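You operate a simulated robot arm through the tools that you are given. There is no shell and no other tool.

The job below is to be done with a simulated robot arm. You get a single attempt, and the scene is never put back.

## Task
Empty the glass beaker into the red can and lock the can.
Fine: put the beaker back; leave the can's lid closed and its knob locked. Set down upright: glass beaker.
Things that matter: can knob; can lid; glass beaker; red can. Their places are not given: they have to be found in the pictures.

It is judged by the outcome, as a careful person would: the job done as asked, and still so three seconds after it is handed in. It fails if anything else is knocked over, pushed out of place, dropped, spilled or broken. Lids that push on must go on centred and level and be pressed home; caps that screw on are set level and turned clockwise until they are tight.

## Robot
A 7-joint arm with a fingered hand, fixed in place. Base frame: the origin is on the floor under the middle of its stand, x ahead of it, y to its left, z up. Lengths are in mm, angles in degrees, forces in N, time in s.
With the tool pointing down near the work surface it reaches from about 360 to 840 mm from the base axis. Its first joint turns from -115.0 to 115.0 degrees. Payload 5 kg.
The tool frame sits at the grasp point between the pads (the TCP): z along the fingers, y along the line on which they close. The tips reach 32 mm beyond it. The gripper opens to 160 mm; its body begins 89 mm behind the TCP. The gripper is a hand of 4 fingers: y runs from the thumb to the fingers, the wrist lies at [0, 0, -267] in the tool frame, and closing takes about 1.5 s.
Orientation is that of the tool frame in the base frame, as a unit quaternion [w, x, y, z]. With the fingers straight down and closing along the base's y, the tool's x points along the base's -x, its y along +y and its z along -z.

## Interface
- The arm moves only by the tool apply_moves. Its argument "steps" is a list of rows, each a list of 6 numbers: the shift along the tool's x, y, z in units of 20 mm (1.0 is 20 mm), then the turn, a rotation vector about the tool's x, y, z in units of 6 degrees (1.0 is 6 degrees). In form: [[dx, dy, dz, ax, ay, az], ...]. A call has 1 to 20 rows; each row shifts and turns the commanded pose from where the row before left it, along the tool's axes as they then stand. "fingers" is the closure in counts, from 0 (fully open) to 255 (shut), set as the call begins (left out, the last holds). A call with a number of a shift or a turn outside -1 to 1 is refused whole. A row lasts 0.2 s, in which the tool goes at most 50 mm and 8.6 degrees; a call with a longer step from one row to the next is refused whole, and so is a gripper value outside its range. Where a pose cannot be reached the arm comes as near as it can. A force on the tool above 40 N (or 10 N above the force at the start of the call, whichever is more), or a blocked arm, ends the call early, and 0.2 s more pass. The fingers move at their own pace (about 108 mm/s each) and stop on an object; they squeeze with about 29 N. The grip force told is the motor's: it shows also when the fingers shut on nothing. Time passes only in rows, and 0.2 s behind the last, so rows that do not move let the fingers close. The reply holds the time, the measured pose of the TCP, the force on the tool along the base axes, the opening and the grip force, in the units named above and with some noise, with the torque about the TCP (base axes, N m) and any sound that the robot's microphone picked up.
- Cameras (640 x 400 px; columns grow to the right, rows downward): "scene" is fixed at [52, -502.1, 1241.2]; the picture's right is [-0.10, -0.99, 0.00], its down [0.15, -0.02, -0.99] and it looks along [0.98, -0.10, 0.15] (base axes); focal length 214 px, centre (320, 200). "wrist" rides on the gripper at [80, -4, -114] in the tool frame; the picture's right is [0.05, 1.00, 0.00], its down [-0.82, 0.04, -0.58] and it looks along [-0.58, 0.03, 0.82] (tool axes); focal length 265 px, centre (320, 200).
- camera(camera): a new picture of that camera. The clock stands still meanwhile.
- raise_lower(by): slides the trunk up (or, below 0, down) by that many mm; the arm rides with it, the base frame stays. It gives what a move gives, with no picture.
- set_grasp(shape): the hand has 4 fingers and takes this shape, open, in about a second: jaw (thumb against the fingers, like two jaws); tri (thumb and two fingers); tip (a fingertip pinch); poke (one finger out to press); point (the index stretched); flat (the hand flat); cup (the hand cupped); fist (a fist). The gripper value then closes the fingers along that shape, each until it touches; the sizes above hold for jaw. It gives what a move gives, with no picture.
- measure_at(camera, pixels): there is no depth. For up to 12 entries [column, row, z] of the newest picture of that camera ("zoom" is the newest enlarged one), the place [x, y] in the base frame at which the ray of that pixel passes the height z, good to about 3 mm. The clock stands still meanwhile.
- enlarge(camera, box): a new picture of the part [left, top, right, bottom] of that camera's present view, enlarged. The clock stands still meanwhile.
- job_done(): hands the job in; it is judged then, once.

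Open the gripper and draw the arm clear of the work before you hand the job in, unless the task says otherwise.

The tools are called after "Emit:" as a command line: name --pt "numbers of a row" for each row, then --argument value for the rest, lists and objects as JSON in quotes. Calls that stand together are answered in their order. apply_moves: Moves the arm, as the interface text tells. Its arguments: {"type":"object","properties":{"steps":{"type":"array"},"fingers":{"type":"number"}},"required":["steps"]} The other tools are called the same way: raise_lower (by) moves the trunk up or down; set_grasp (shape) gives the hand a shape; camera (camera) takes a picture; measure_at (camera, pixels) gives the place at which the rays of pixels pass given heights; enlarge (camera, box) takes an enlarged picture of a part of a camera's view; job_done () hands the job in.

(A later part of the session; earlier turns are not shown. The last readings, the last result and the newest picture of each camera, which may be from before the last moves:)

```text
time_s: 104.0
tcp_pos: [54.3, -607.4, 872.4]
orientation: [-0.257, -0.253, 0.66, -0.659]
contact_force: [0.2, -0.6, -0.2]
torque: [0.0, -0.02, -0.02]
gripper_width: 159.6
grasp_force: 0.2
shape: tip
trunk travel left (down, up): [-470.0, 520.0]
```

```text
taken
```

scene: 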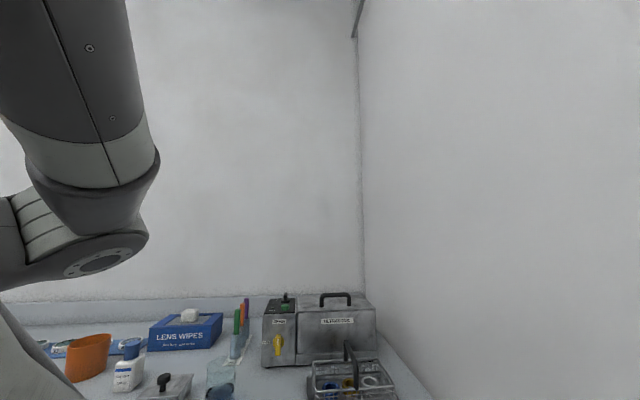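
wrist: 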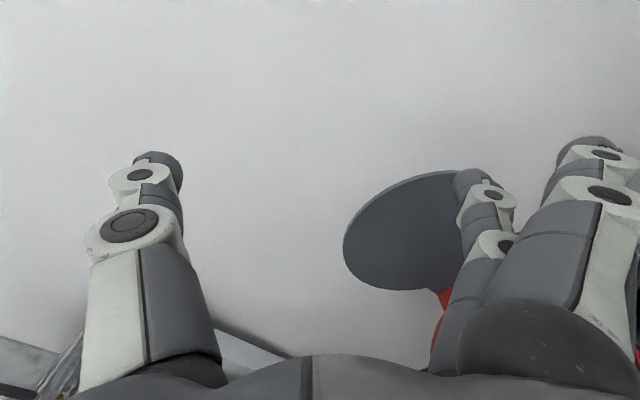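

Roll to -132° is fine too. I test up to -180°, which would put the camera above the hand for grasping the beaker.

Emit:
apply_moves --pt "0 0 0 0 0 -1" --pt "0 0 0 0 0 -1" --pt "0 0 0 0 0 -1" --pt "0 0 0 0 0 -1" --pt "0 0 0 0 0 -1" --pt "0 0 0 0 0 -1" --pt "0 0 0 0 0 -1" --pt "0 0 0 0 0 -1"

Emit:
camera --camera "wrist"

```text
time_s: 105.8
tcp_pos: [54.7, -607.3, 873.2]
orientation: [0.503, 0.5, -0.499, 0.498]
contact_force: [0.3, -0.2, -0.6]
torque: [-0.02, 0.05, 0.0]
gripper_width: 159.9
grasp_force: 0.1
shape: tip
trunk travel left (down, up): [-470.0, 520.0]
```

```text
taken
```

wrist: 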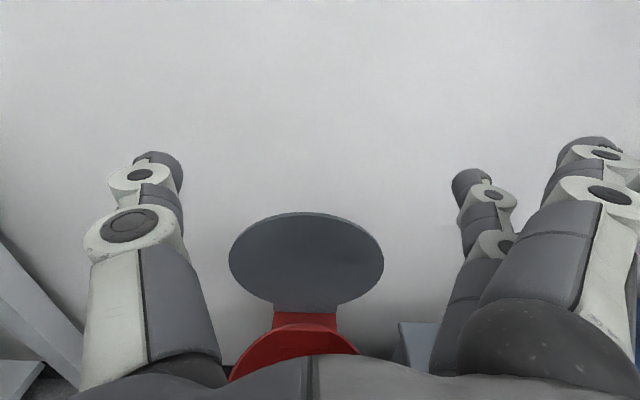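

The full -180° roll works: the camera is now above the hand and the view is upright. I set the jaw shape and begin sweeping toward the beaker at constant height.

Emit:
set_grasp --shape "jaw"

Emit:
apply_moves --pt "0 -1 0 0.32 0 0" --pt "0 -1 0 0.32 0 0" --pt "0 -1 0 0.32 0 0" --pt "0 -1 0 0.32 0 0" --pt "0 -1 0 0.32 0 0" --pt "0 -1 0 0.32 0 0" --pt "0 -1 0 0.32 0 0" --pt "0 -1 0 0.32 0 0" --pt "0 -1 0 0.32 0 0" --pt "0 -1 0 0.32 0 0" --pt "0 -1 0 0.32 0 0" --pt "0 -1 0 0.32 0 0" --pt "0 -1 0 0.32 0 0" --pt "0 -1 0 0.32 0 0"

Emit:
camera --camera "wrist"

```text
time_s: 106.7
tcp_pos: [52.7, -608.2, 873.3]
orientation: [0.502, 0.499, -0.501, 0.498]
contact_force: [-0.3, 0.3, 0.3]
torque: [0.04, -0.04, 0.0]
gripper_width: 159.9
grasp_force: 0.0
shape: jaw
trunk travel left (down, up): [-470.0, 520.0]
```

```text
time_s: 109.7
tcp_pos: [325.9, -548.8, 872.4]
orientation: [0.372, 0.603, -0.37, 0.601]
contact_force: [-0.5, 0.6, 0.0]
torque: [0.01, 0.0, 0.0]
gripper_width: 159.9
grasp_force: 0.0
shape: jaw
trunk travel left (down, up): [-470.0, 520.0]
```

```text
taken
```

wrist: 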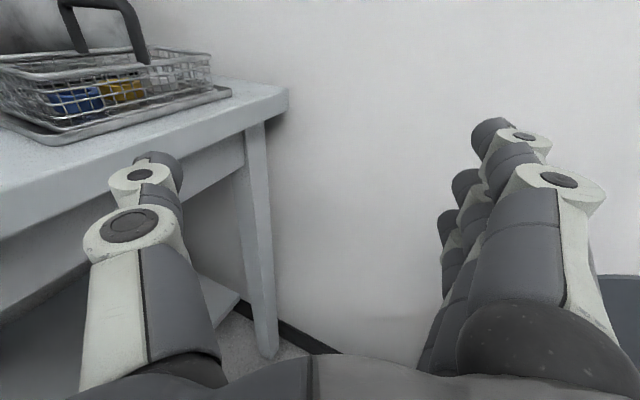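

Clear of the bench corner; the basket is well ahead at left. I continue in a straight line to a pre-grasp place in front of the beaker, about (565, -218), turning to bearing -30°.

Emit:
measure_at --camera "wrist" --pixels '[[288, 88, 775], [288, 88, 760], [155, 60, 880]]'

Emit:
apply_moves --pt "0 -0.867 -0.446 0.262 0 0" --pt "0 -0.879 -0.421 0.262 0 0" --pt "0 -0.89 -0.398 0.262 0 0" --pt "0 -0.901 -0.373 0.262 0 0" --pt "0 -0.911 -0.348 0.262 0 0" --pt "0 -0.92 -0.324 0.262 0 0" --pt "0 -0.928 -0.298 0.262 0 0" --pt "0 -0.936 -0.272 0.262 0 0" --pt "0 -0.943 -0.246 0.262 0 0" --pt "0 -0.95 -0.221 0.262 0 0" --pt "0 -0.955 -0.194 0.262 0 0" --pt "0 -0.96 -0.168 0.262 0 0" --pt "0 -0.965 -0.142 0.262 0 0" --pt "0 -0.968 -0.115 0.262 0 0" --pt "0 -0.971 -0.088 0.262 0 0" --pt "0 -0.973 -0.063 0.262 0 0" --pt "0 -0.974 -0.036 0.262 0 0" --pt "0 -0.975 -0.009 0.262 0 0" --pt "0 -0.975 0.019 0.262 0 0" --pt "0 -0.974 0.044 0.262 0 0"

Emit:
camera --camera "wrist"

Emit:
camera --camera "scene"

```text
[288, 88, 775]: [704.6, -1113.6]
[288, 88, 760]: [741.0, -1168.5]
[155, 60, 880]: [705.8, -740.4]
```

```text
time_s: 113.6
tcp_pos: [546.0, -283.2, 872.9]
orientation: [0.218, 0.674, -0.217, 0.671]
contact_force: [-22.4, -20.1, 1.8]
torque: [0.1, -0.11, -0.42]
gripper_width: 157.5
grasp_force: 0.1
shape: jaw
out of reach, approached as far as the arm can: row 7, 8, 9, 10, 12
trunk travel left (down, up): [-470.0, 520.0]
stopped in row 19: the force on the tool passed its limit at 44 N (the readings are from after the stop); the commanded pose is now the measured one
```

```text
taken
```

wrist: 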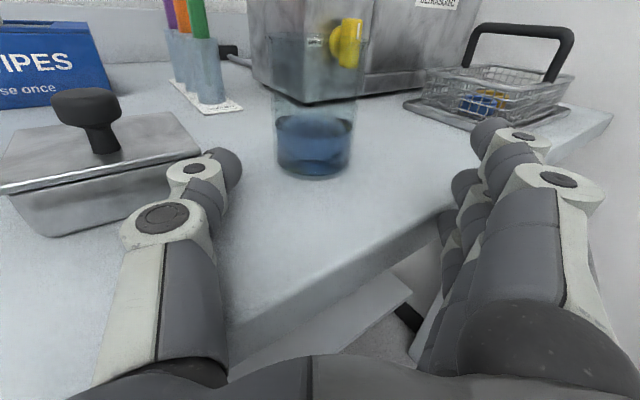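

```text
taken
```

scene: 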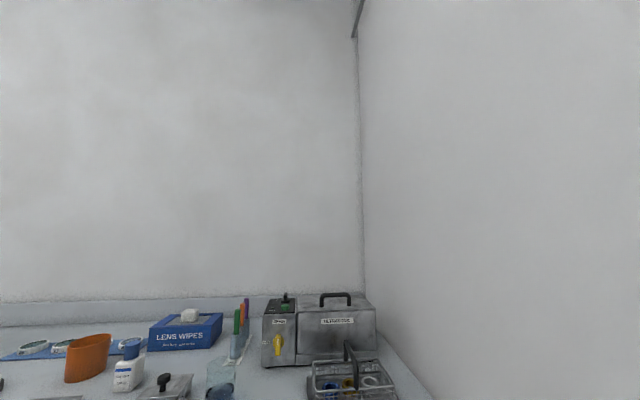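

The move was stopped by a 44 N contact: the bench is higher (~z 845) and nearer than I had estimated, and the thumb touches the steel box's corner near (205, 150). I back straight away from it, then check the box.

Emit:
apply_moves --pt "0 0.5 -0.1 0 0 0" --pt "0 0.5 -0.1 0 0 0" --pt "0 0.3 -0.5 0 0 0" --pt "0 0 -1 0 0 0" --pt "0 0 -1 0 0 0"

Emit:
enlarge --camera "scene" --box '[150, 370, 290, 400]'

Emit:
camera --camera "wrist"

```text
time_s: 114.8
tcp_pos: [539.3, -301.1, 873.0]
orientation: [0.213, 0.676, -0.212, 0.673]
contact_force: [-5.9, -9.3, -1.3]
torque: [-0.06, 0.11, -0.41]
gripper_width: 158.8
grasp_force: 0.0
shape: jaw
out of reach, approached as far as the arm can: row 2, 3, 4, 5
trunk travel left (down, up): [-470.0, 520.0]
```

```text
4.57 times, centred on (220, 385) of scene
```

zoom: 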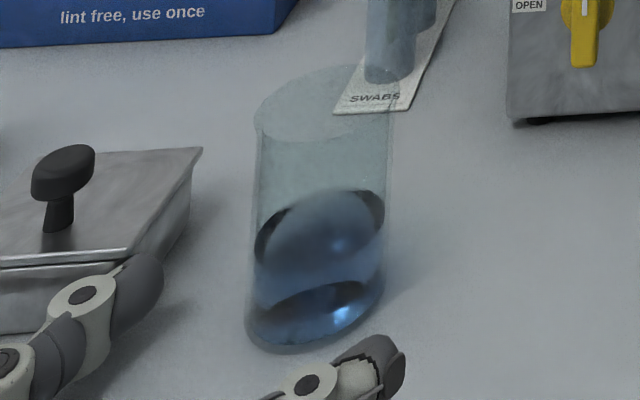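

```text
taken
```

wrist: 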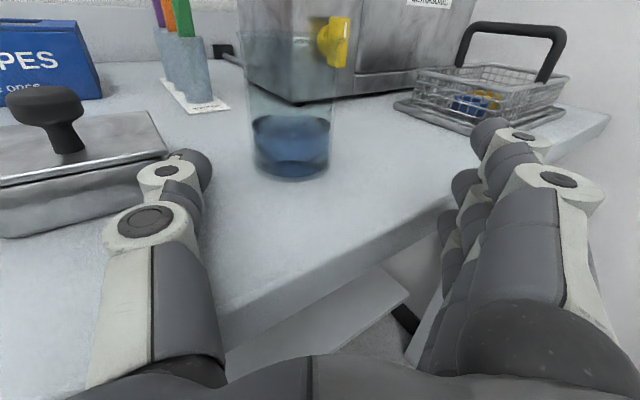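

The box, its knob and the beaker are at the same pixels as before the contact, so nothing was displaced. A ~10 N residual contact remains; I zoom on the thumb tip near the box.

Emit:
enlarge --camera "wrist" --box '[100, 90, 260, 250]'

Emit:
enlarge --camera "scene" --box '[150, 395, 290, 400]'

Emit:
enlarge --camera "wrist" --box '[400, 100, 560, 300]'

```text
2.50 times, centred on (180, 170) of wrist
```

zoom: 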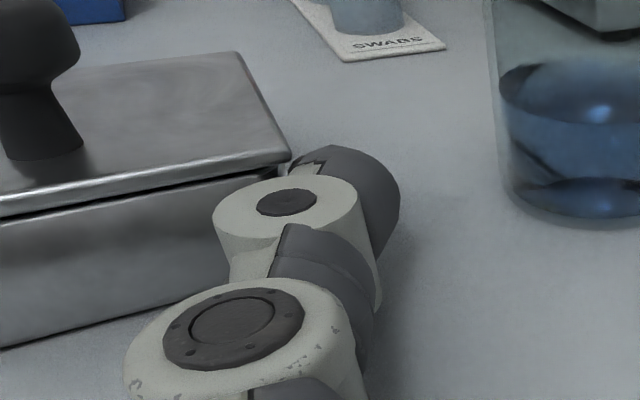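

```text
4.57 times, centred on (220, 398) of scene
```

zoom: 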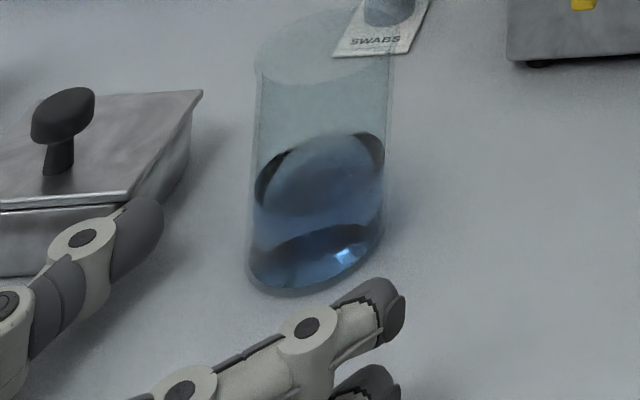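

```text
2.00 times, centred on (480, 200) of wrist
```

zoom: 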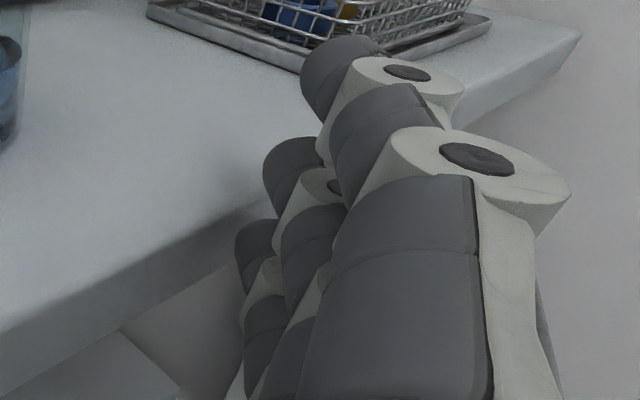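

The residual contact is the lowest finger against the bench's front edge (x≈530); thumb and box are just apart. I raise the trunk to lift the hand clear.

Emit:
raise_lower --by 100

Emit:
camera --camera "wrist"

Emit:
enlarge --camera "scene" --box '[150, 395, 290, 400]'

```text
time_s: 116.2
tcp_pos: [539.0, -299.9, 973.6]
orientation: [0.214, 0.676, -0.212, 0.673]
contact_force: [-0.3, -0.8, 0.1]
torque: [-0.03, 0.0, 0.02]
gripper_width: 159.9
grasp_force: 0.1
shape: jaw
trunk travel left (down, up): [-570.0, 420.0]
```

```text
taken
```

wrist: 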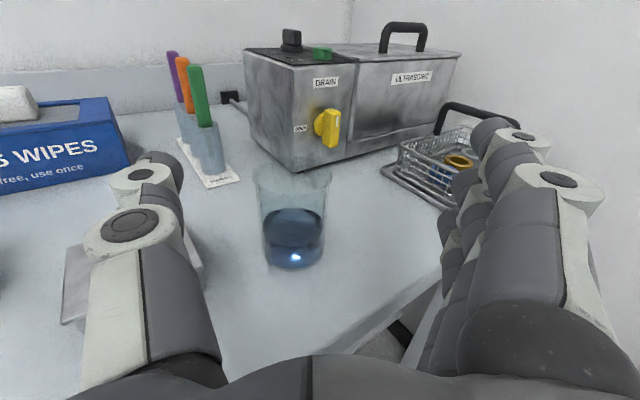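

```text
4.57 times, centred on (220, 398) of scene
```

zoom: 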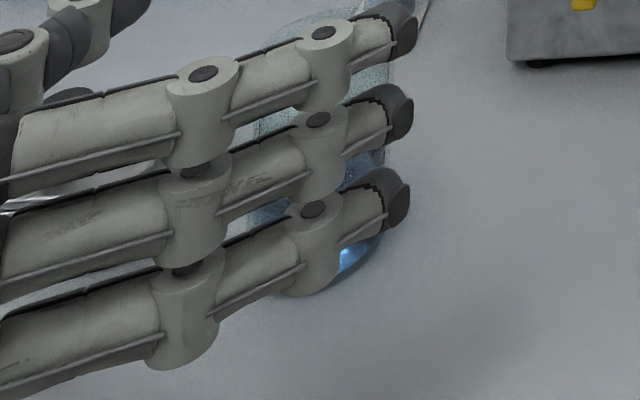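

Now I see the beaker unobstructed: bottom around (293, 255), rim around (293, 178). I enlarge and measure it from this viewpoint.

Emit:
enlarge --camera "wrist" --box '[220, 150, 370, 290]'

```text
2.86 times, centred on (295, 220) of wrist
```

zoom: 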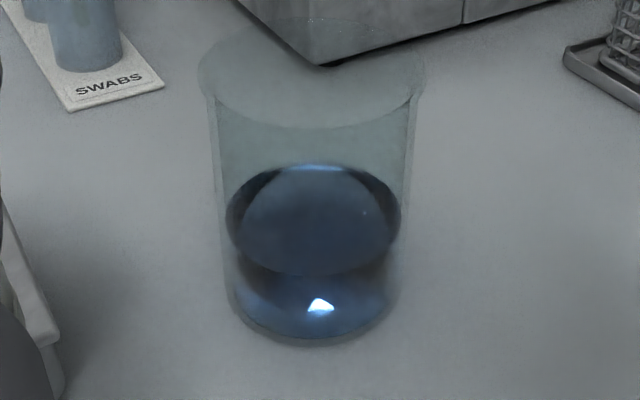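

Emit:
measure_at --camera "zoom" --pixels '[[312, 284, 848], [312, 345, 848], [232, 290, 848], [396, 290, 848], [312, 75, 950], [312, 75, 960], [312, 75, 970], [200, 75, 960], [425, 75, 960], [312, 220, 895], [60, 395, 848], [320, 65, 848]]'

```text
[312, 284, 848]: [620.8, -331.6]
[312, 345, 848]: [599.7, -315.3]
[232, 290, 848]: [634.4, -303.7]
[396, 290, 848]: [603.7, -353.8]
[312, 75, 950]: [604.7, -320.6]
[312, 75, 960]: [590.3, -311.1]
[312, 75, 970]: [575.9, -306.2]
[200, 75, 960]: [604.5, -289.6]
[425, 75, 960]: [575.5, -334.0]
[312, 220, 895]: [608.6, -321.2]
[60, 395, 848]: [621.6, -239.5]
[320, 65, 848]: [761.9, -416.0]
```

Beaker found: base centre (619, -331), bench z≈848, rim z≈940, diameter ~60 mm, liquid depth ~37 mm. I go above it with the horizontal hand: yaw to bearing -20°, rise to z≈1000, move over the beaker, then pitch down 12°, fingers at 100 mm opening.

Emit:
apply_moves --pt "0.3 0 0 0.833 0 0" --pt "0.3 0 0 0.833 0 0" --pt "0.3 0 0 0.833 0 0" --pt "0.3 0.02 0.5 0 0 0" --pt "0.2 0.02 0.7 0 0 0" --pt "0 0.02 0.8 0 0 0" --pt "0 0.02 0.8 0 0 0" --pt "0 0.01 0.8 0 0 0" --fingers 96

Emit:
camera --camera "wrist"

```text
time_s: 118.0
tcp_pos: [606.8, -325.4, 1001.3]
orientation: [0.124, 0.698, -0.122, 0.695]
contact_force: [-0.2, 1.0, -0.1]
torque: [0.0, -0.01, -0.01]
gripper_width: 100.4
grasp_force: 0.1
shape: jaw
trunk travel left (down, up): [-570.0, 420.0]
```

```text
taken
```

wrist: 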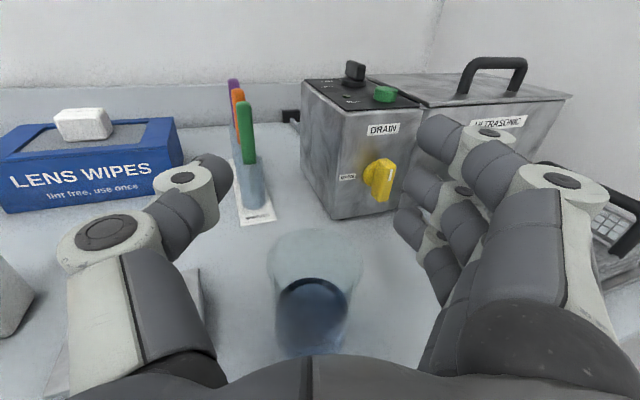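

The beaker (rim centre about (315, 258)) is nicely between thumb and fingers. I measure the rim and bottom again for alignment.

Emit:
enlarge --camera "wrist" --box '[240, 210, 390, 360]'

```text
2.67 times, centred on (315, 285) of wrist
```

zoom: 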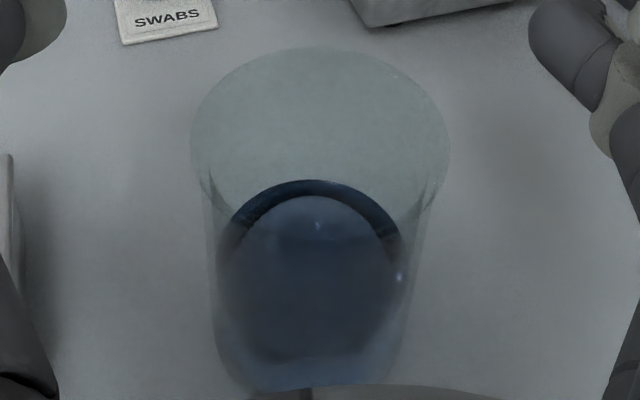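

Emit:
measure_at --camera "zoom" --pixels '[[320, 142, 940], [320, 142, 935], [320, 142, 945], [192, 145, 940], [450, 145, 940], [320, 48, 940], [10, 250, 893], [10, 160, 893]]'

```text
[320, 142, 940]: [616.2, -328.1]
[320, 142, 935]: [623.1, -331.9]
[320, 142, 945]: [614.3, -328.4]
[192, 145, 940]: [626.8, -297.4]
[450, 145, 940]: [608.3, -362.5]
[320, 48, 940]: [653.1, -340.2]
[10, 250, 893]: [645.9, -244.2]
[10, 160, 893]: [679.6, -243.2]
```

Rim centre is (617, -329), aligned laterally with the hand axis. I move 12 mm forward while pitching the hand 12° downward.

Emit:
apply_moves --pt "0 0.01 0.32 0 0 0" --pt "0 0 0.31 0 0 0" --pt "0 0 0 0 -0.7 0" --pt "0 0 0 0 -0.7 0" --pt "0 0 0 0 -0.6 0" --pt "0 0 0 0 0 0"

Emit:
camera --camera "wrist"

Emit:
enlarge --camera "scene" --box '[120, 340, 320, 400]'

```text
time_s: 119.4
tcp_pos: [618.1, -330.8, 1001.7]
orientation: [0.11, 0.768, -0.134, 0.617]
contact_force: [0.3, -0.1, -0.2]
torque: [0.02, -0.01, -0.01]
gripper_width: 100.1
grasp_force: 0.0
shape: jaw
trunk travel left (down, up): [-570.0, 420.0]
```

```text
taken
```

wrist: 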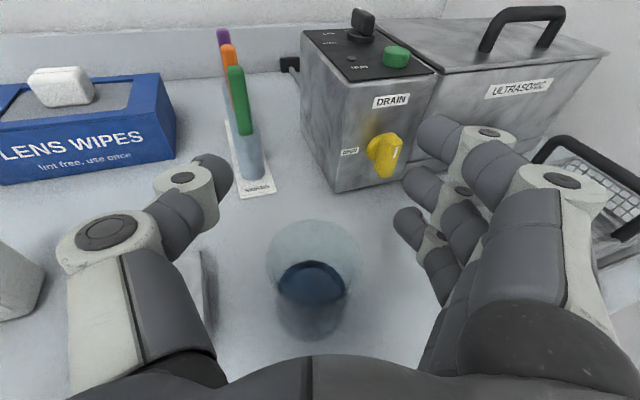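

```text
3.20 times, centred on (220, 370) of scene
```

zoom: 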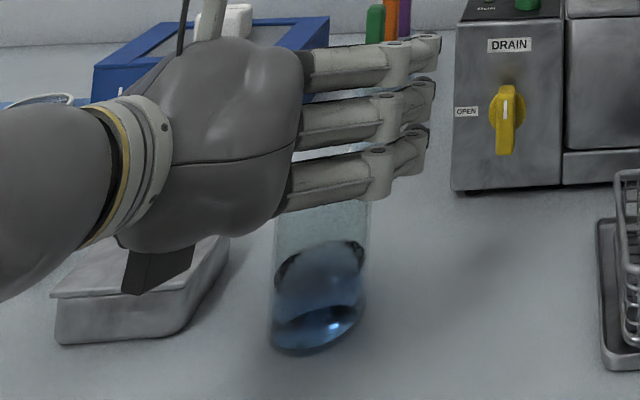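

The hand is pitched and above the beaker. There is a dark block below the palm at (155, 270) of this zoom; I look at the whole hand to judge clearance with the bench.

Emit:
enlarge --camera "scene" --box '[100, 310, 340, 400]'

Emit:
enlarge --camera "scene" --box '[0, 390, 400, 400]'

```text
2.67 times, centred on (220, 355) of scene
```

zoom: 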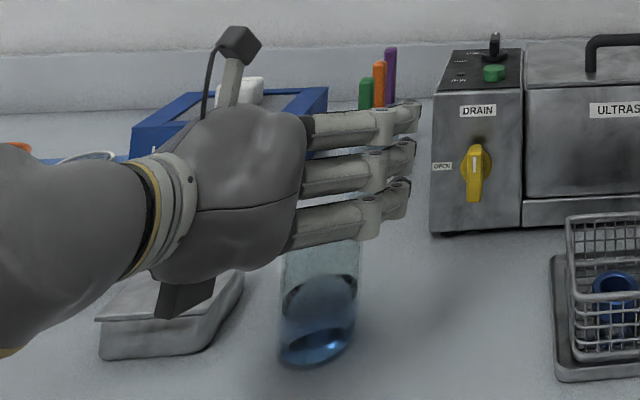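

```text
1.60 times, centred on (200, 395) of scene
```

zoom: 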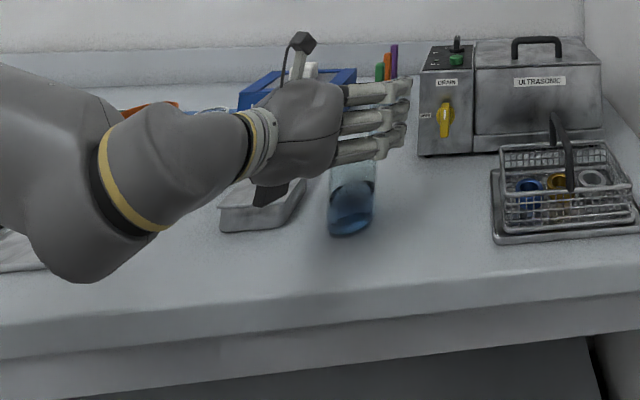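

The palm is about ±60 mm tall with a small block beneath, so I pitch a further 8° (to 20°) for clearance from the bench before descending.

Emit:
apply_moves --pt "0 0 0 0 -0.7 0" --pt "0 0 0 0 -0.63 0" --pt "-0.576 0 0.21 0 0 0" --pt "-0.576 0 0.21 0 0 0" --pt "-0.576 0 0.21 0 0 0" --pt "0 0 0 0 0 0"

Emit:
camera --camera "wrist"

Emit:
enlarge --camera "scene" --box '[100, 310, 340, 400]'

```text
time_s: 120.8
tcp_pos: [619.0, -331.4, 963.7]
orientation: [0.1, 0.808, -0.141, 0.564]
contact_force: [-0.2, 0.4, 0.5]
torque: [0.02, 0.01, 0.02]
gripper_width: 100.1
grasp_force: 0.1
shape: jaw
trunk travel left (down, up): [-570.0, 420.0]
```

```text
taken
```

wrist: 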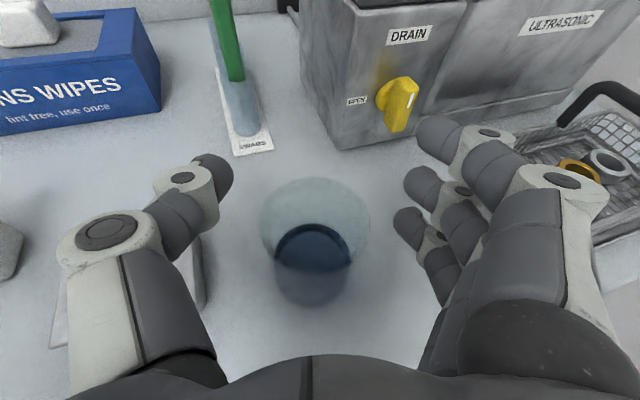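

```text
2.67 times, centred on (220, 355) of scene
```

zoom: 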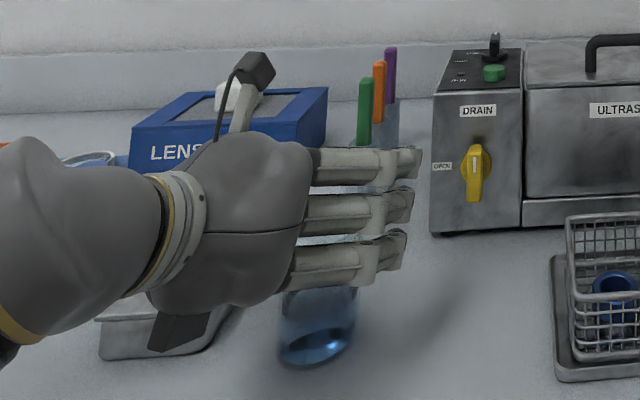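

Centred above the beaker. I narrow the opening slightly to 88 mm and descend the remaining ~58 mm in steps.

Emit:
apply_moves --pt "0 0 0 0 0 0" --pt "-0.576 0 0.21 0 0 0" --pt "-0.576 0 0.21 0 0 0" --pt "-0.576 0 0.21 0 0 0" --pt "0 0 0 0 0 0" --fingers 115

Emit:
camera --camera "wrist"

Emit:
enlarge --camera "scene" --box '[100, 330, 340, 400]'

```text
time_s: 122.0
tcp_pos: [617.4, -330.8, 928.5]
orientation: [0.1, 0.808, -0.141, 0.563]
contact_force: [-0.1, 1.1, 0.0]
torque: [-0.01, -0.01, 0.0]
gripper_width: 88.7
grasp_force: 0.2
shape: jaw
trunk travel left (down, up): [-570.0, 420.0]
```

```text
taken
```

wrist: 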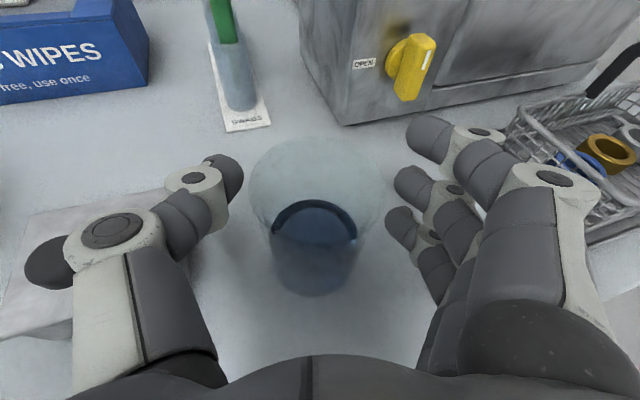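

```text
2.67 times, centred on (220, 365) of scene
```

zoom: 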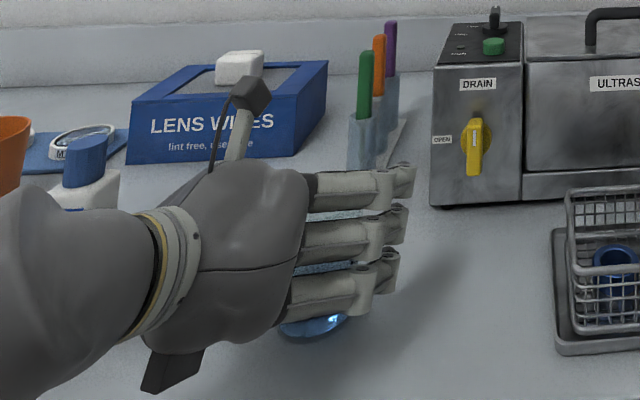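

The box's black knob appears next to the thumb at (45, 262). I check where it is relative to the thumb before going lower.

Emit:
measure_at --camera "wrist" --pixels '[[45, 262, 930], [45, 262, 910], [45, 262, 890], [30, 340, 890], [70, 335, 890], [165, 185, 890], [318, 190, 940], [316, 262, 848]]'

Emit:
enlarge --camera "wrist" --box '[0, 150, 260, 350]'

```text
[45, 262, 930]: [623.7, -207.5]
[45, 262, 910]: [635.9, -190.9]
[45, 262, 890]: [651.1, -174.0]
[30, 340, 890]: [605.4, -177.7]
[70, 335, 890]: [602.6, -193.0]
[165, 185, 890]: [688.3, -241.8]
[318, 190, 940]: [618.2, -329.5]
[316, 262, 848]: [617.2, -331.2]
```

```text
2.00 times, centred on (130, 250) of wrist
```

zoom: 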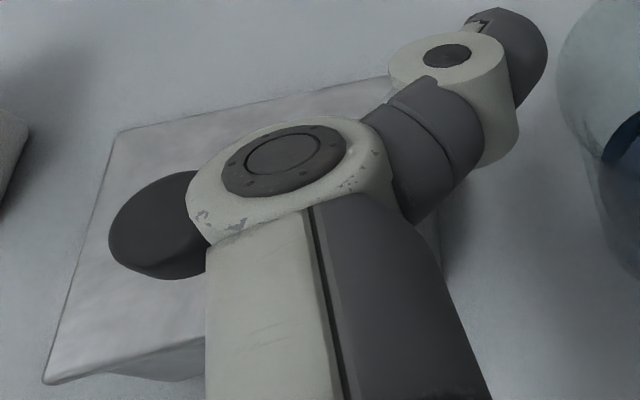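

The knob (about (640, -190)) is ~30 mm clear of the thumb knuckle. The beaker is centred ((618, -330)). I descend the last ~23 mm.

Emit:
apply_moves --pt "-0.576 0 0.21 0 0 0" --pt "-0.5 0 0.18 0 0 0" --pt "0 0 0 0 0 0"

Emit:
camera --camera "wrist"

Emit:
enlarge --camera "scene" --box '[100, 350, 340, 400]'

```text
time_s: 122.8
tcp_pos: [617.0, -330.2, 905.7]
orientation: [0.1, 0.808, -0.141, 0.564]
contact_force: [0.4, 0.7, 0.5]
torque: [0.0, -0.04, 0.02]
gripper_width: 88.4
grasp_force: 0.0
shape: jaw
trunk travel left (down, up): [-570.0, 420.0]
```

```text
taken
```

wrist: 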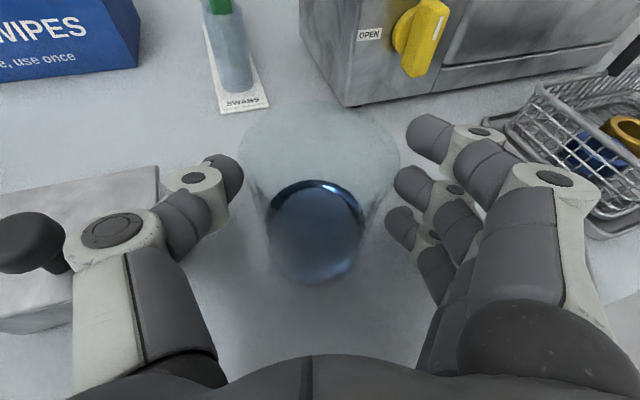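

```text
2.67 times, centred on (220, 375) of scene
```

zoom: 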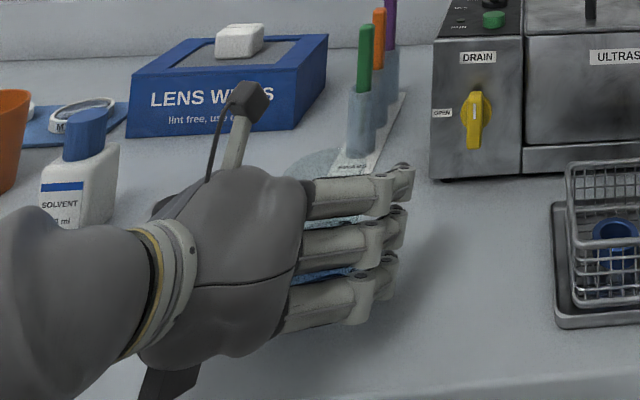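

In position around the beaker at z≈906. I close the hand on it.

Emit:
apply_moves --pt "0 0 0 0 0 0" --pt "0 0 0 0 0 0" --pt "0 0 0 0 0 0" --pt "0 0 0 0 0 0" --pt "0 0 0 0 0 0" --pt "0 0 0 0 0 0" --fingers 255

Emit:
camera --camera "wrist"

```text
time_s: 124.2
tcp_pos: [619.0, -330.8, 906.1]
orientation: [0.1, 0.808, -0.141, 0.564]
contact_force: [-0.6, 0.5, 0.3]
torque: [0.04, 0.03, 0.01]
gripper_width: 50.0
grasp_force: 29.2
shape: jaw
trunk travel left (down, up): [-570.0, 420.0]
```

```text
taken
```

wrist: 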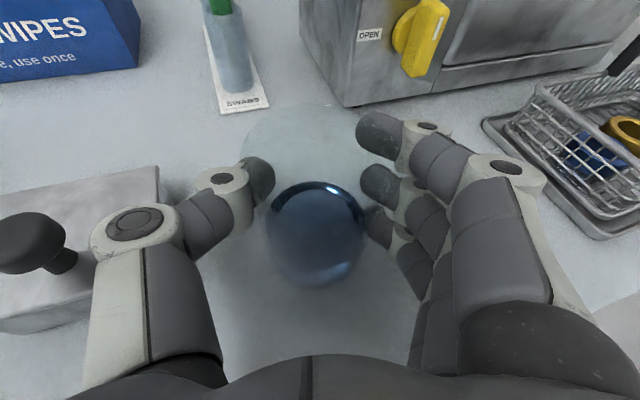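

Gripped at 29 N. I lift 30 mm gently, keeping it upright, and check.

Emit:
apply_moves --pt "0.235 0 -0.0855 0 0 0" --pt "0.47 0 -0.171 0 0 0" --pt "0.47 0 -0.171 0 0 0" --pt "0.235 0 -0.0855 0 0 0" --pt "0 0 0 0 0 0"

Emit:
camera --camera "wrist"

Emit:
enlarge --camera "scene" --box '[150, 380, 290, 400]'

```text
time_s: 125.4
tcp_pos: [619.1, -330.0, 935.9]
orientation: [0.1, 0.808, -0.141, 0.564]
contact_force: [1.0, 0.3, -1.0]
torque: [0.01, 0.0, 0.0]
gripper_width: 50.2
grasp_force: 29.0
shape: jaw
trunk travel left (down, up): [-570.0, 420.0]
```

```text
taken
```

wrist: 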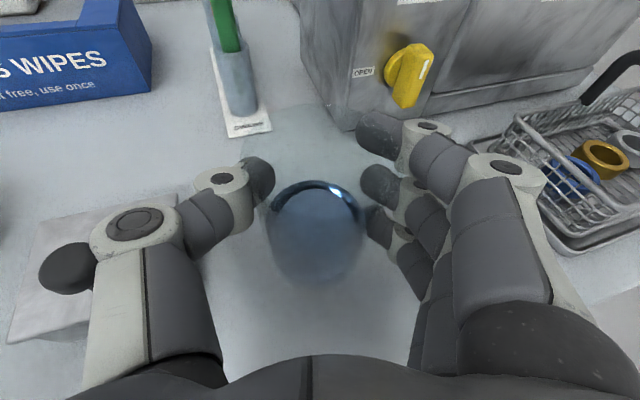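

```text
4.57 times, centred on (220, 390) of scene
```

zoom: 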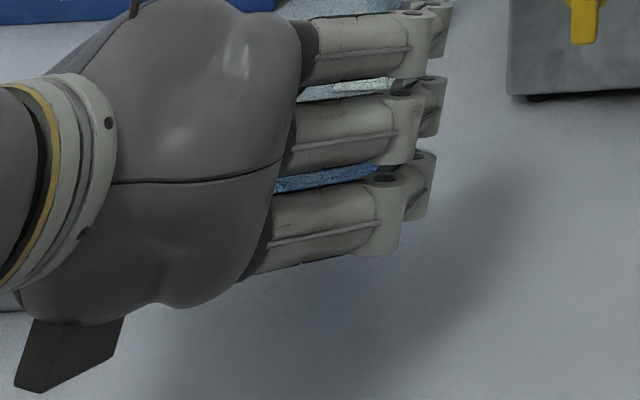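

The beaker came up with the hand, upright. I raise the trunk 64 mm to clear everything on the bench before sweeping to the can.

Emit:
raise_lower --by 64

Emit:
camera --camera "wrist"

```text
time_s: 126.4
tcp_pos: [618.3, -330.9, 998.8]
orientation: [0.1, 0.808, -0.141, 0.564]
contact_force: [-0.4, 0.4, -1.5]
torque: [0.0, 0.04, -0.01]
gripper_width: 49.9
grasp_force: 29.1
shape: jaw
trunk travel left (down, up): [-634.0, 356.0]
```

```text
taken
```

wrist: 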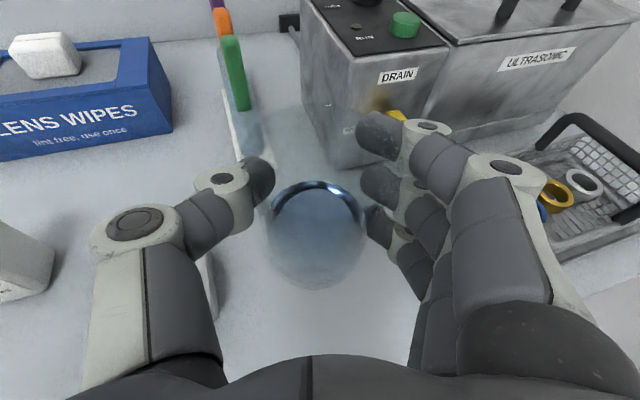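

Beaker held securely. I sweep the first half toward the can along a straight line while yawing, keeping the beaker upright.

Emit:
apply_moves --pt "-0.092 0.315 -0.252 -0.157 0 0.057" --pt "-0.092 0.315 -0.252 -0.157 0 0.057" --pt "-0.176 0.648 -0.484 -0.313 0 0.114" --pt "-0.168 0.666 -0.462 -0.313 0 0.114" --pt "-0.16 0.683 -0.44 -0.313 0 0.114" --pt "-0.152 0.699 -0.417 -0.313 0 0.114" --pt "-0.143 0.714 -0.394 -0.313 0 0.114" --pt "-0.135 0.728 -0.371 -0.313 0 0.114" --pt "-0.126 0.741 -0.347 -0.313 0 0.114" --pt "-0.117 0.754 -0.322 -0.313 0 0.114" --pt "-0.108 0.765 -0.297 -0.313 0 0.114" --pt "-0.099 0.776 -0.272 -0.313 0 0.114" --pt "-0.09 0.785 -0.246 -0.313 0 0.114" --pt "-0.08 0.794 -0.22 -0.313 0 0.114" --pt "-0.071 0.802 -0.194 -0.313 0 0.114" --pt "-0.061 0.809 -0.168 -0.313 0 0.114" --pt "-0.051 0.814 -0.141 -0.313 0 0.114" --pt "-0.042 0.819 -0.114 -0.313 0 0.114" --pt "-0.032 0.823 -0.087 -0.313 0 0.114"

Emit:
camera --camera "wrist"

```text
time_s: 130.4
tcp_pos: [359.8, -477.5, 1001.5]
orientation: [0.271, 0.724, -0.383, 0.505]
contact_force: [0.5, -0.2, -2.2]
torque: [0.03, 0.0, -0.01]
gripper_width: 49.8
grasp_force: 29.1
shape: jaw
trunk travel left (down, up): [-634.0, 356.0]
```

```text
taken
```

wrist: 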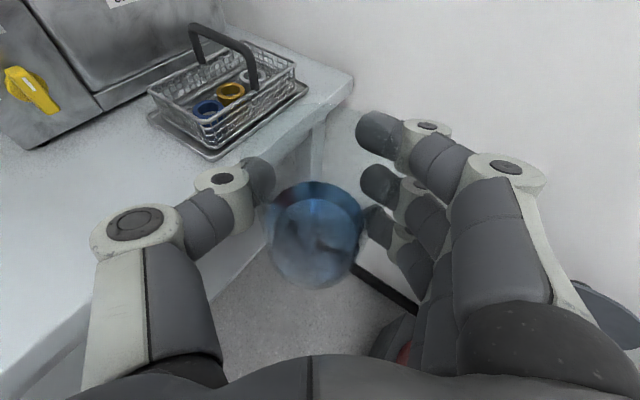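

Upright and level. I continue the second half of the sweep to above the can.

Emit:
apply_moves --pt "-0.022 0.826 -0.06 -0.313 0 0.114" --pt "-0.012 0.827 -0.033 -0.313 0 0.114" --pt "-0.002 0.828 -0.006 -0.313 0 0.114" --pt "0.008 0.828 0.021 -0.313 0 0.114" --pt "0.018 0.826 0.048 -0.313 0 0.114" --pt "0.027 0.824 0.075 -0.313 0 0.114" --pt "0.037 0.821 0.102 -0.313 0 0.114" --pt "0.047 0.817 0.129 -0.313 0 0.114" --pt "0.057 0.811 0.156 -0.313 0 0.114" --pt "0.066 0.805 0.182 -0.313 0 0.114" --pt "0.076 0.798 0.209 -0.313 0 0.114" --pt "0.085 0.789 0.235 -0.313 0 0.114" --pt "0.095 0.78 0.26 -0.313 0 0.114" --pt "0.104 0.77 0.286 -0.313 0 0.114" --pt "0.113 0.759 0.311 -0.313 0 0.114" --pt "0.122 0.747 0.336 -0.313 0 0.114" --pt "0.066 0.367 0.18 -0.157 0 0.057" --pt "0.066 0.367 0.18 -0.157 0 0.057"

Emit:
camera --camera "wrist"

```text
time_s: 134.2
tcp_pos: [114.5, -618.0, 1001.9]
orientation: [0.407, 0.581, -0.577, 0.405]
contact_force: [0.0, 0.3, -1.7]
torque: [0.01, 0.01, -0.02]
gripper_width: 49.7
grasp_force: 29.3
shape: jaw
trunk travel left (down, up): [-634.0, 356.0]
```

```text
taken
```

wrist: 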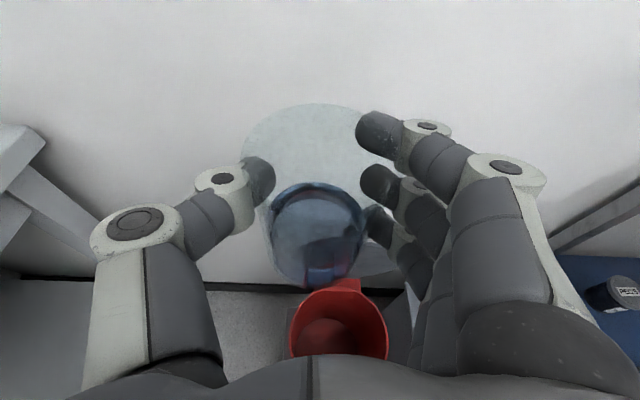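

Above the can at (114, -618, 1002), upright. The can's red mouth is visible at (340, 320); I measure its rim at z=600.

Emit:
measure_at --camera "wrist" --pixels '[[290, 328, 600], [388, 325, 600], [340, 288, 600], [291, 340, 600], [387, 340, 600], [315, 205, 770]]'

Emit:
enlarge --camera "wrist" --box '[240, 240, 440, 380]'

```text
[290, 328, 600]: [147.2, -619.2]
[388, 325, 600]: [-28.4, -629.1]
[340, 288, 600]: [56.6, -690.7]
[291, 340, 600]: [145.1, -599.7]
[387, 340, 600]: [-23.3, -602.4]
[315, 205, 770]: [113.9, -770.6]
```

```text
2.86 times, centred on (340, 310) of wrist
```

zoom: 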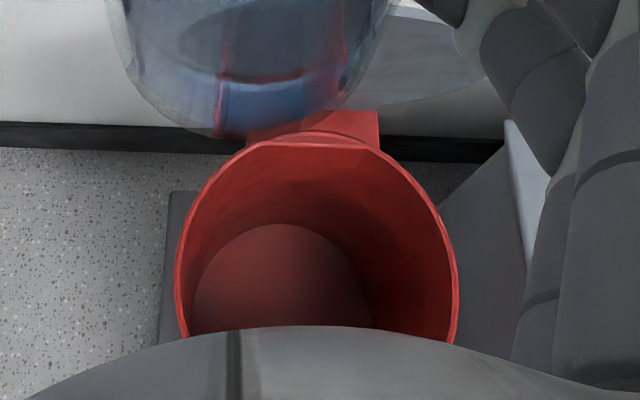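

Can mouth centre is (60, -606), radius ~80. I shift to x≈90, y≈-606 so that the lip will pour into the middle when rolled toward -x, then lower the trunk in two stages.

Emit:
apply_moves --pt "-0.05 0.31 -0.14 0 0 0" --pt "-0.1 0.61 -0.28 0 0 0" --pt "-0.05 0.31 -0.14 0 0 0" --pt "0 0 0 0 0 0"

Emit:
raise_lower --by -180

Emit:
camera --camera "wrist"

```text
time_s: 135.2
tcp_pos: [90.9, -605.2, 1002.5]
orientation: [0.407, 0.581, -0.577, 0.404]
contact_force: [0.0, -0.3, -1.2]
torque: [0.01, -0.02, -0.01]
gripper_width: 49.7
grasp_force: 28.9
shape: jaw
trunk travel left (down, up): [-634.0, 356.0]
```

```text
time_s: 137.2
tcp_pos: [90.2, -605.1, 823.5]
orientation: [0.407, 0.581, -0.577, 0.405]
contact_force: [0.0, 0.5, -1.8]
torque: [0.03, -0.01, -0.02]
gripper_width: 49.5
grasp_force: 29.2
shape: jaw
trunk travel left (down, up): [-454.0, 536.0]
```

```text
taken
```

wrist: 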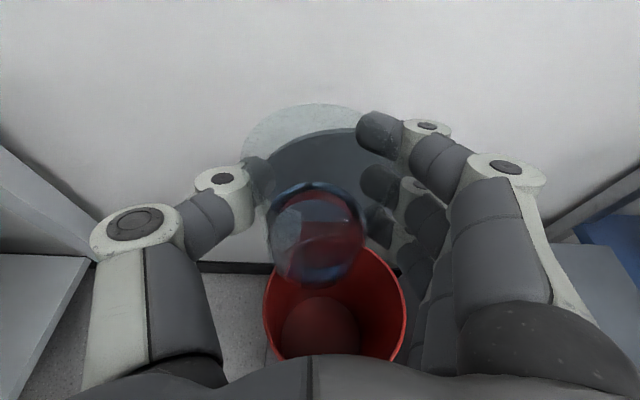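

Beaker is over the can at z=823; the lid stands well behind. I lower another 115 mm.

Emit:
raise_lower --by -115

Emit:
camera --camera "wrist"

```text
time_s: 138.7
tcp_pos: [90.3, -605.8, 708.5]
orientation: [0.406, 0.582, -0.576, 0.406]
contact_force: [1.0, -0.4, -2.3]
torque: [0.0, 0.01, 0.02]
gripper_width: 49.6
grasp_force: 28.7
shape: jaw
trunk travel left (down, up): [-339.0, 651.0]
```

```text
taken
```

wrist: 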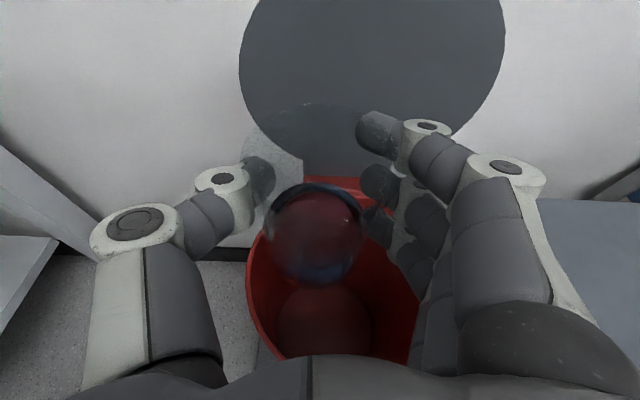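

The beaker is over the can mouth. I start to pour by rolling about the tool axis (mouth toward -x), slowly: first ~50°.

Emit:
apply_moves --pt "0 0 0 0 0 0.4" --pt "0 0 0 0 0 0.7" --pt "0 0 0 0 0 0.7" --pt "0 0 0 0 0 0.7" --pt "0 0 0 0 0 0.7" --pt "0 0 0 0 0 0.7" --pt "0 0 0 0 0 0.7" --pt "0 0 0 0 0 0.7" --pt "0 0 0 0 0 0.7" --pt "0 0 0 0 0 0.7" --pt "0 0 0 0 0 0.7" --pt "0 0 0 0 0 0.7" --pt "0 0 0 0 0 0.4"

Emit:
camera --camera "wrist"

```text
time_s: 141.5
tcp_pos: [91.5, -604.3, 707.5]
orientation: [-0.193, -0.275, 0.771, -0.541]
contact_force: [0.2, 0.7, -2.1]
torque: [0.02, 0.02, -0.01]
gripper_width: 49.4
grasp_force: 28.5
shape: jaw
trunk travel left (down, up): [-339.0, 651.0]
```

```text
taken
```

wrist: 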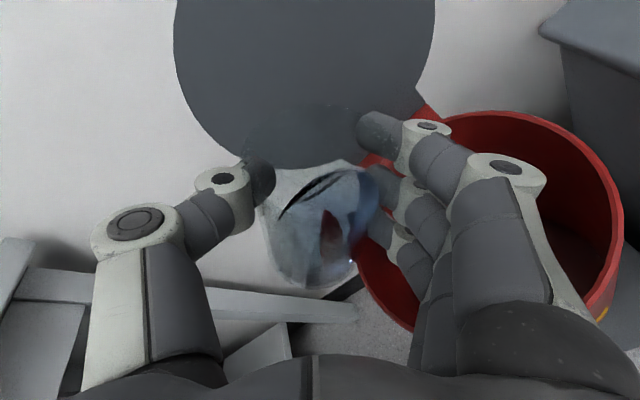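

Liquid is tilting in the beaker; nothing spilled yet. I roll on more slowly, through the range where it flows out.

Emit:
apply_moves --pt "0 0 0 0 0 0.35" --pt "0 0 0 0 0 0.35" --pt "0 0 0 0 0 0.35" --pt "0 0 0 0 0 0.35" --pt "0 0 0 0 0 0.35" --pt "0 0 0 0 0 0.35" --pt "0 0 0 0 0 0.35" --pt "0 0 0 0 0 0.35" --pt "0 0 0 0 0 0.35" --pt "0 0 0 0 0 0.35" --pt "0 0 0 0 0 0.35" --pt "0 0 0 0 0 0.35"

Emit:
camera --camera "wrist"

```text
time_s: 144.1
tcp_pos: [91.3, -606.4, 707.9]
orientation: [-0.071, -0.101, 0.812, -0.571]
contact_force: [-0.4, 0.4, -2.3]
torque: [0.0, -0.02, 0.0]
gripper_width: 49.4
grasp_force: 29.4
shape: jaw
trunk travel left (down, up): [-339.0, 651.0]
```

```text
taken
```

wrist: 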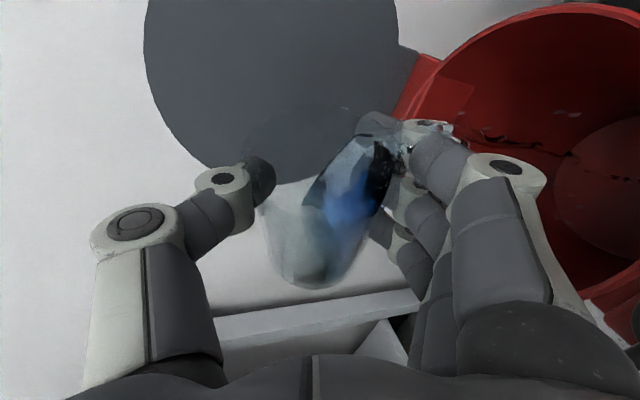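

The liquid begins to leave the lip and the drops go into the can's interior (around (560, 115)). I continue rolling slowly.

Emit:
apply_moves --pt "0 0 0 0 0 0.25" --pt "0 0 0 0 0 0.25" --pt "0 0 0 0 0 0.25" --pt "0 0 0 0 0 0.25" --pt "0 0 0 0 0 0.25" --pt "0 0 0 0 0 0.25" --pt "0 0 0 0 0 0.25" --pt "0 0 0 0 0 0.25" --pt "0 0 0 0 0 0.25" --pt "0 0 0 0 0 0.25" --pt "0 0 0 0 0 0.25" --pt "0 0 0 0 0 0.25"

Emit:
camera --camera "wrist"

```text
time_s: 146.7
tcp_pos: [90.9, -604.9, 707.2]
orientation: [0.019, 0.027, 0.818, -0.575]
contact_force: [0.7, -0.5, -0.6]
torque: [-0.02, 0.05, -0.03]
gripper_width: 49.4
grasp_force: 29.2
shape: jaw
trunk travel left (down, up): [-339.0, 651.0]
```

```text
taken
```

wrist: 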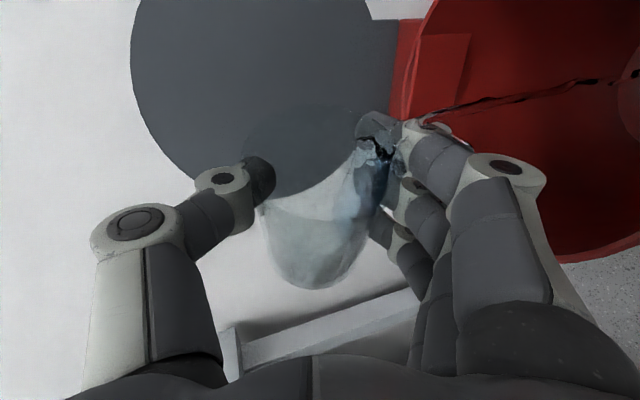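

A stream is flowing from the lip into the can. I keep rolling to empty the beaker.

Emit:
apply_moves --pt "0 0 0 0 0 0.3" --pt "0 0 0 0 0 0.3" --pt "0 0 0 0 0 0.3" --pt "0 0 0 0 0 0.3" --pt "0 0 0 0 0 0.3" --pt "0 0 0 0 0 0.3" --pt "0 0 0 0 0 0.3" --pt "0 0 0 0 0 0.3" --pt "0 0 0 0 0 0.3" --pt "0 0 0 0 0 0.3" --pt "0 0 0 0 0 0.3" --pt "0 0 0 0 0 0.3" --pt "0 0 0 0 0 0.3" --pt "0 0 0 0 0 0.3" --pt "0 0 0 0 0 0.3" --pt "0 0 0 0 0 0.3"

Emit:
camera --camera "wrist"

```text
time_s: 150.1
tcp_pos: [91.2, -604.6, 708.8]
orientation: [0.161, 0.23, 0.786, -0.551]
contact_force: [0.5, -0.4, -1.3]
torque: [-0.01, 0.04, -0.06]
gripper_width: 49.2
grasp_force: 29.2
shape: jaw
trunk travel left (down, up): [-339.0, 651.0]
```

```text
taken
```

wrist: 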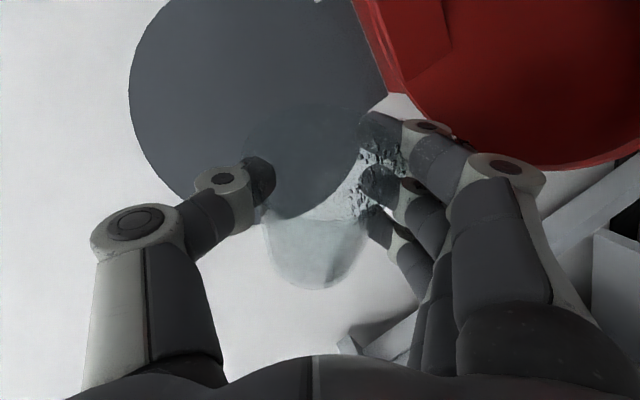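

Only a few droplets remain near the lip around (370, 170). I roll a further ~27° and hold to let them drain.

Emit:
apply_moves --pt "0 0 0 0 0 0.5" --pt "0 0 0 0 0 0.5" --pt "0 0 0 0 0 0.5" --pt "0 0 0 0 0 0.5" --pt "0 0 0 0 0 0.5" --pt "0 0 0 0 0 0.5" --pt "0 0 0 0 0 0.5" --pt "0 0 0 0 0 0.5" --pt "0 0 0 0 0 0.5" --pt "0 0 0 0 0 0" --pt "0 0 0 0 0 0" --pt "0 0 0 0 0 0" --pt "0 0 0 0 0 0" --pt "0 0 0 0 0 0"

Emit:
camera --camera "wrist"

Emit:
enlarge --camera "wrist" --box '[220, 80, 460, 310]'

```text
time_s: 153.1
tcp_pos: [90.3, -606.6, 707.8]
orientation: [0.286, 0.407, 0.71, -0.498]
contact_force: [0.0, 0.1, -0.2]
torque: [0.03, -0.03, 0.01]
gripper_width: 49.4
grasp_force: 29.1
shape: jaw
trunk travel left (down, up): [-339.0, 651.0]
```

```text
taken
```

wrist: 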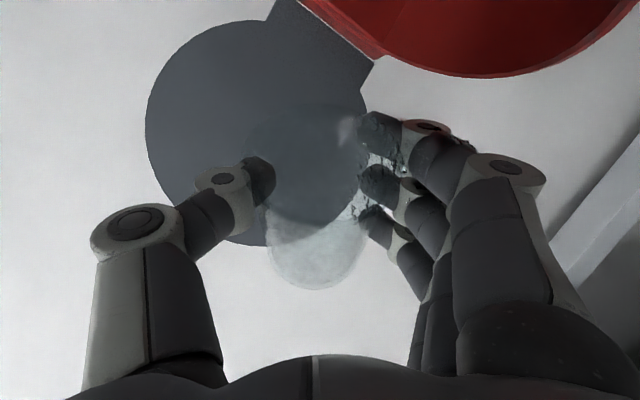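

```text
1.74 times, centred on (340, 195) of wrist
```

zoom: 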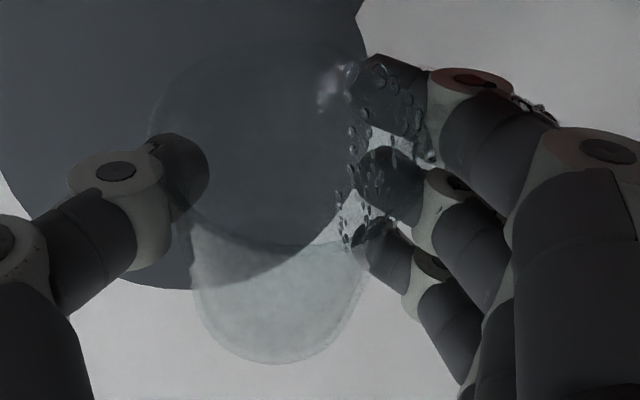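

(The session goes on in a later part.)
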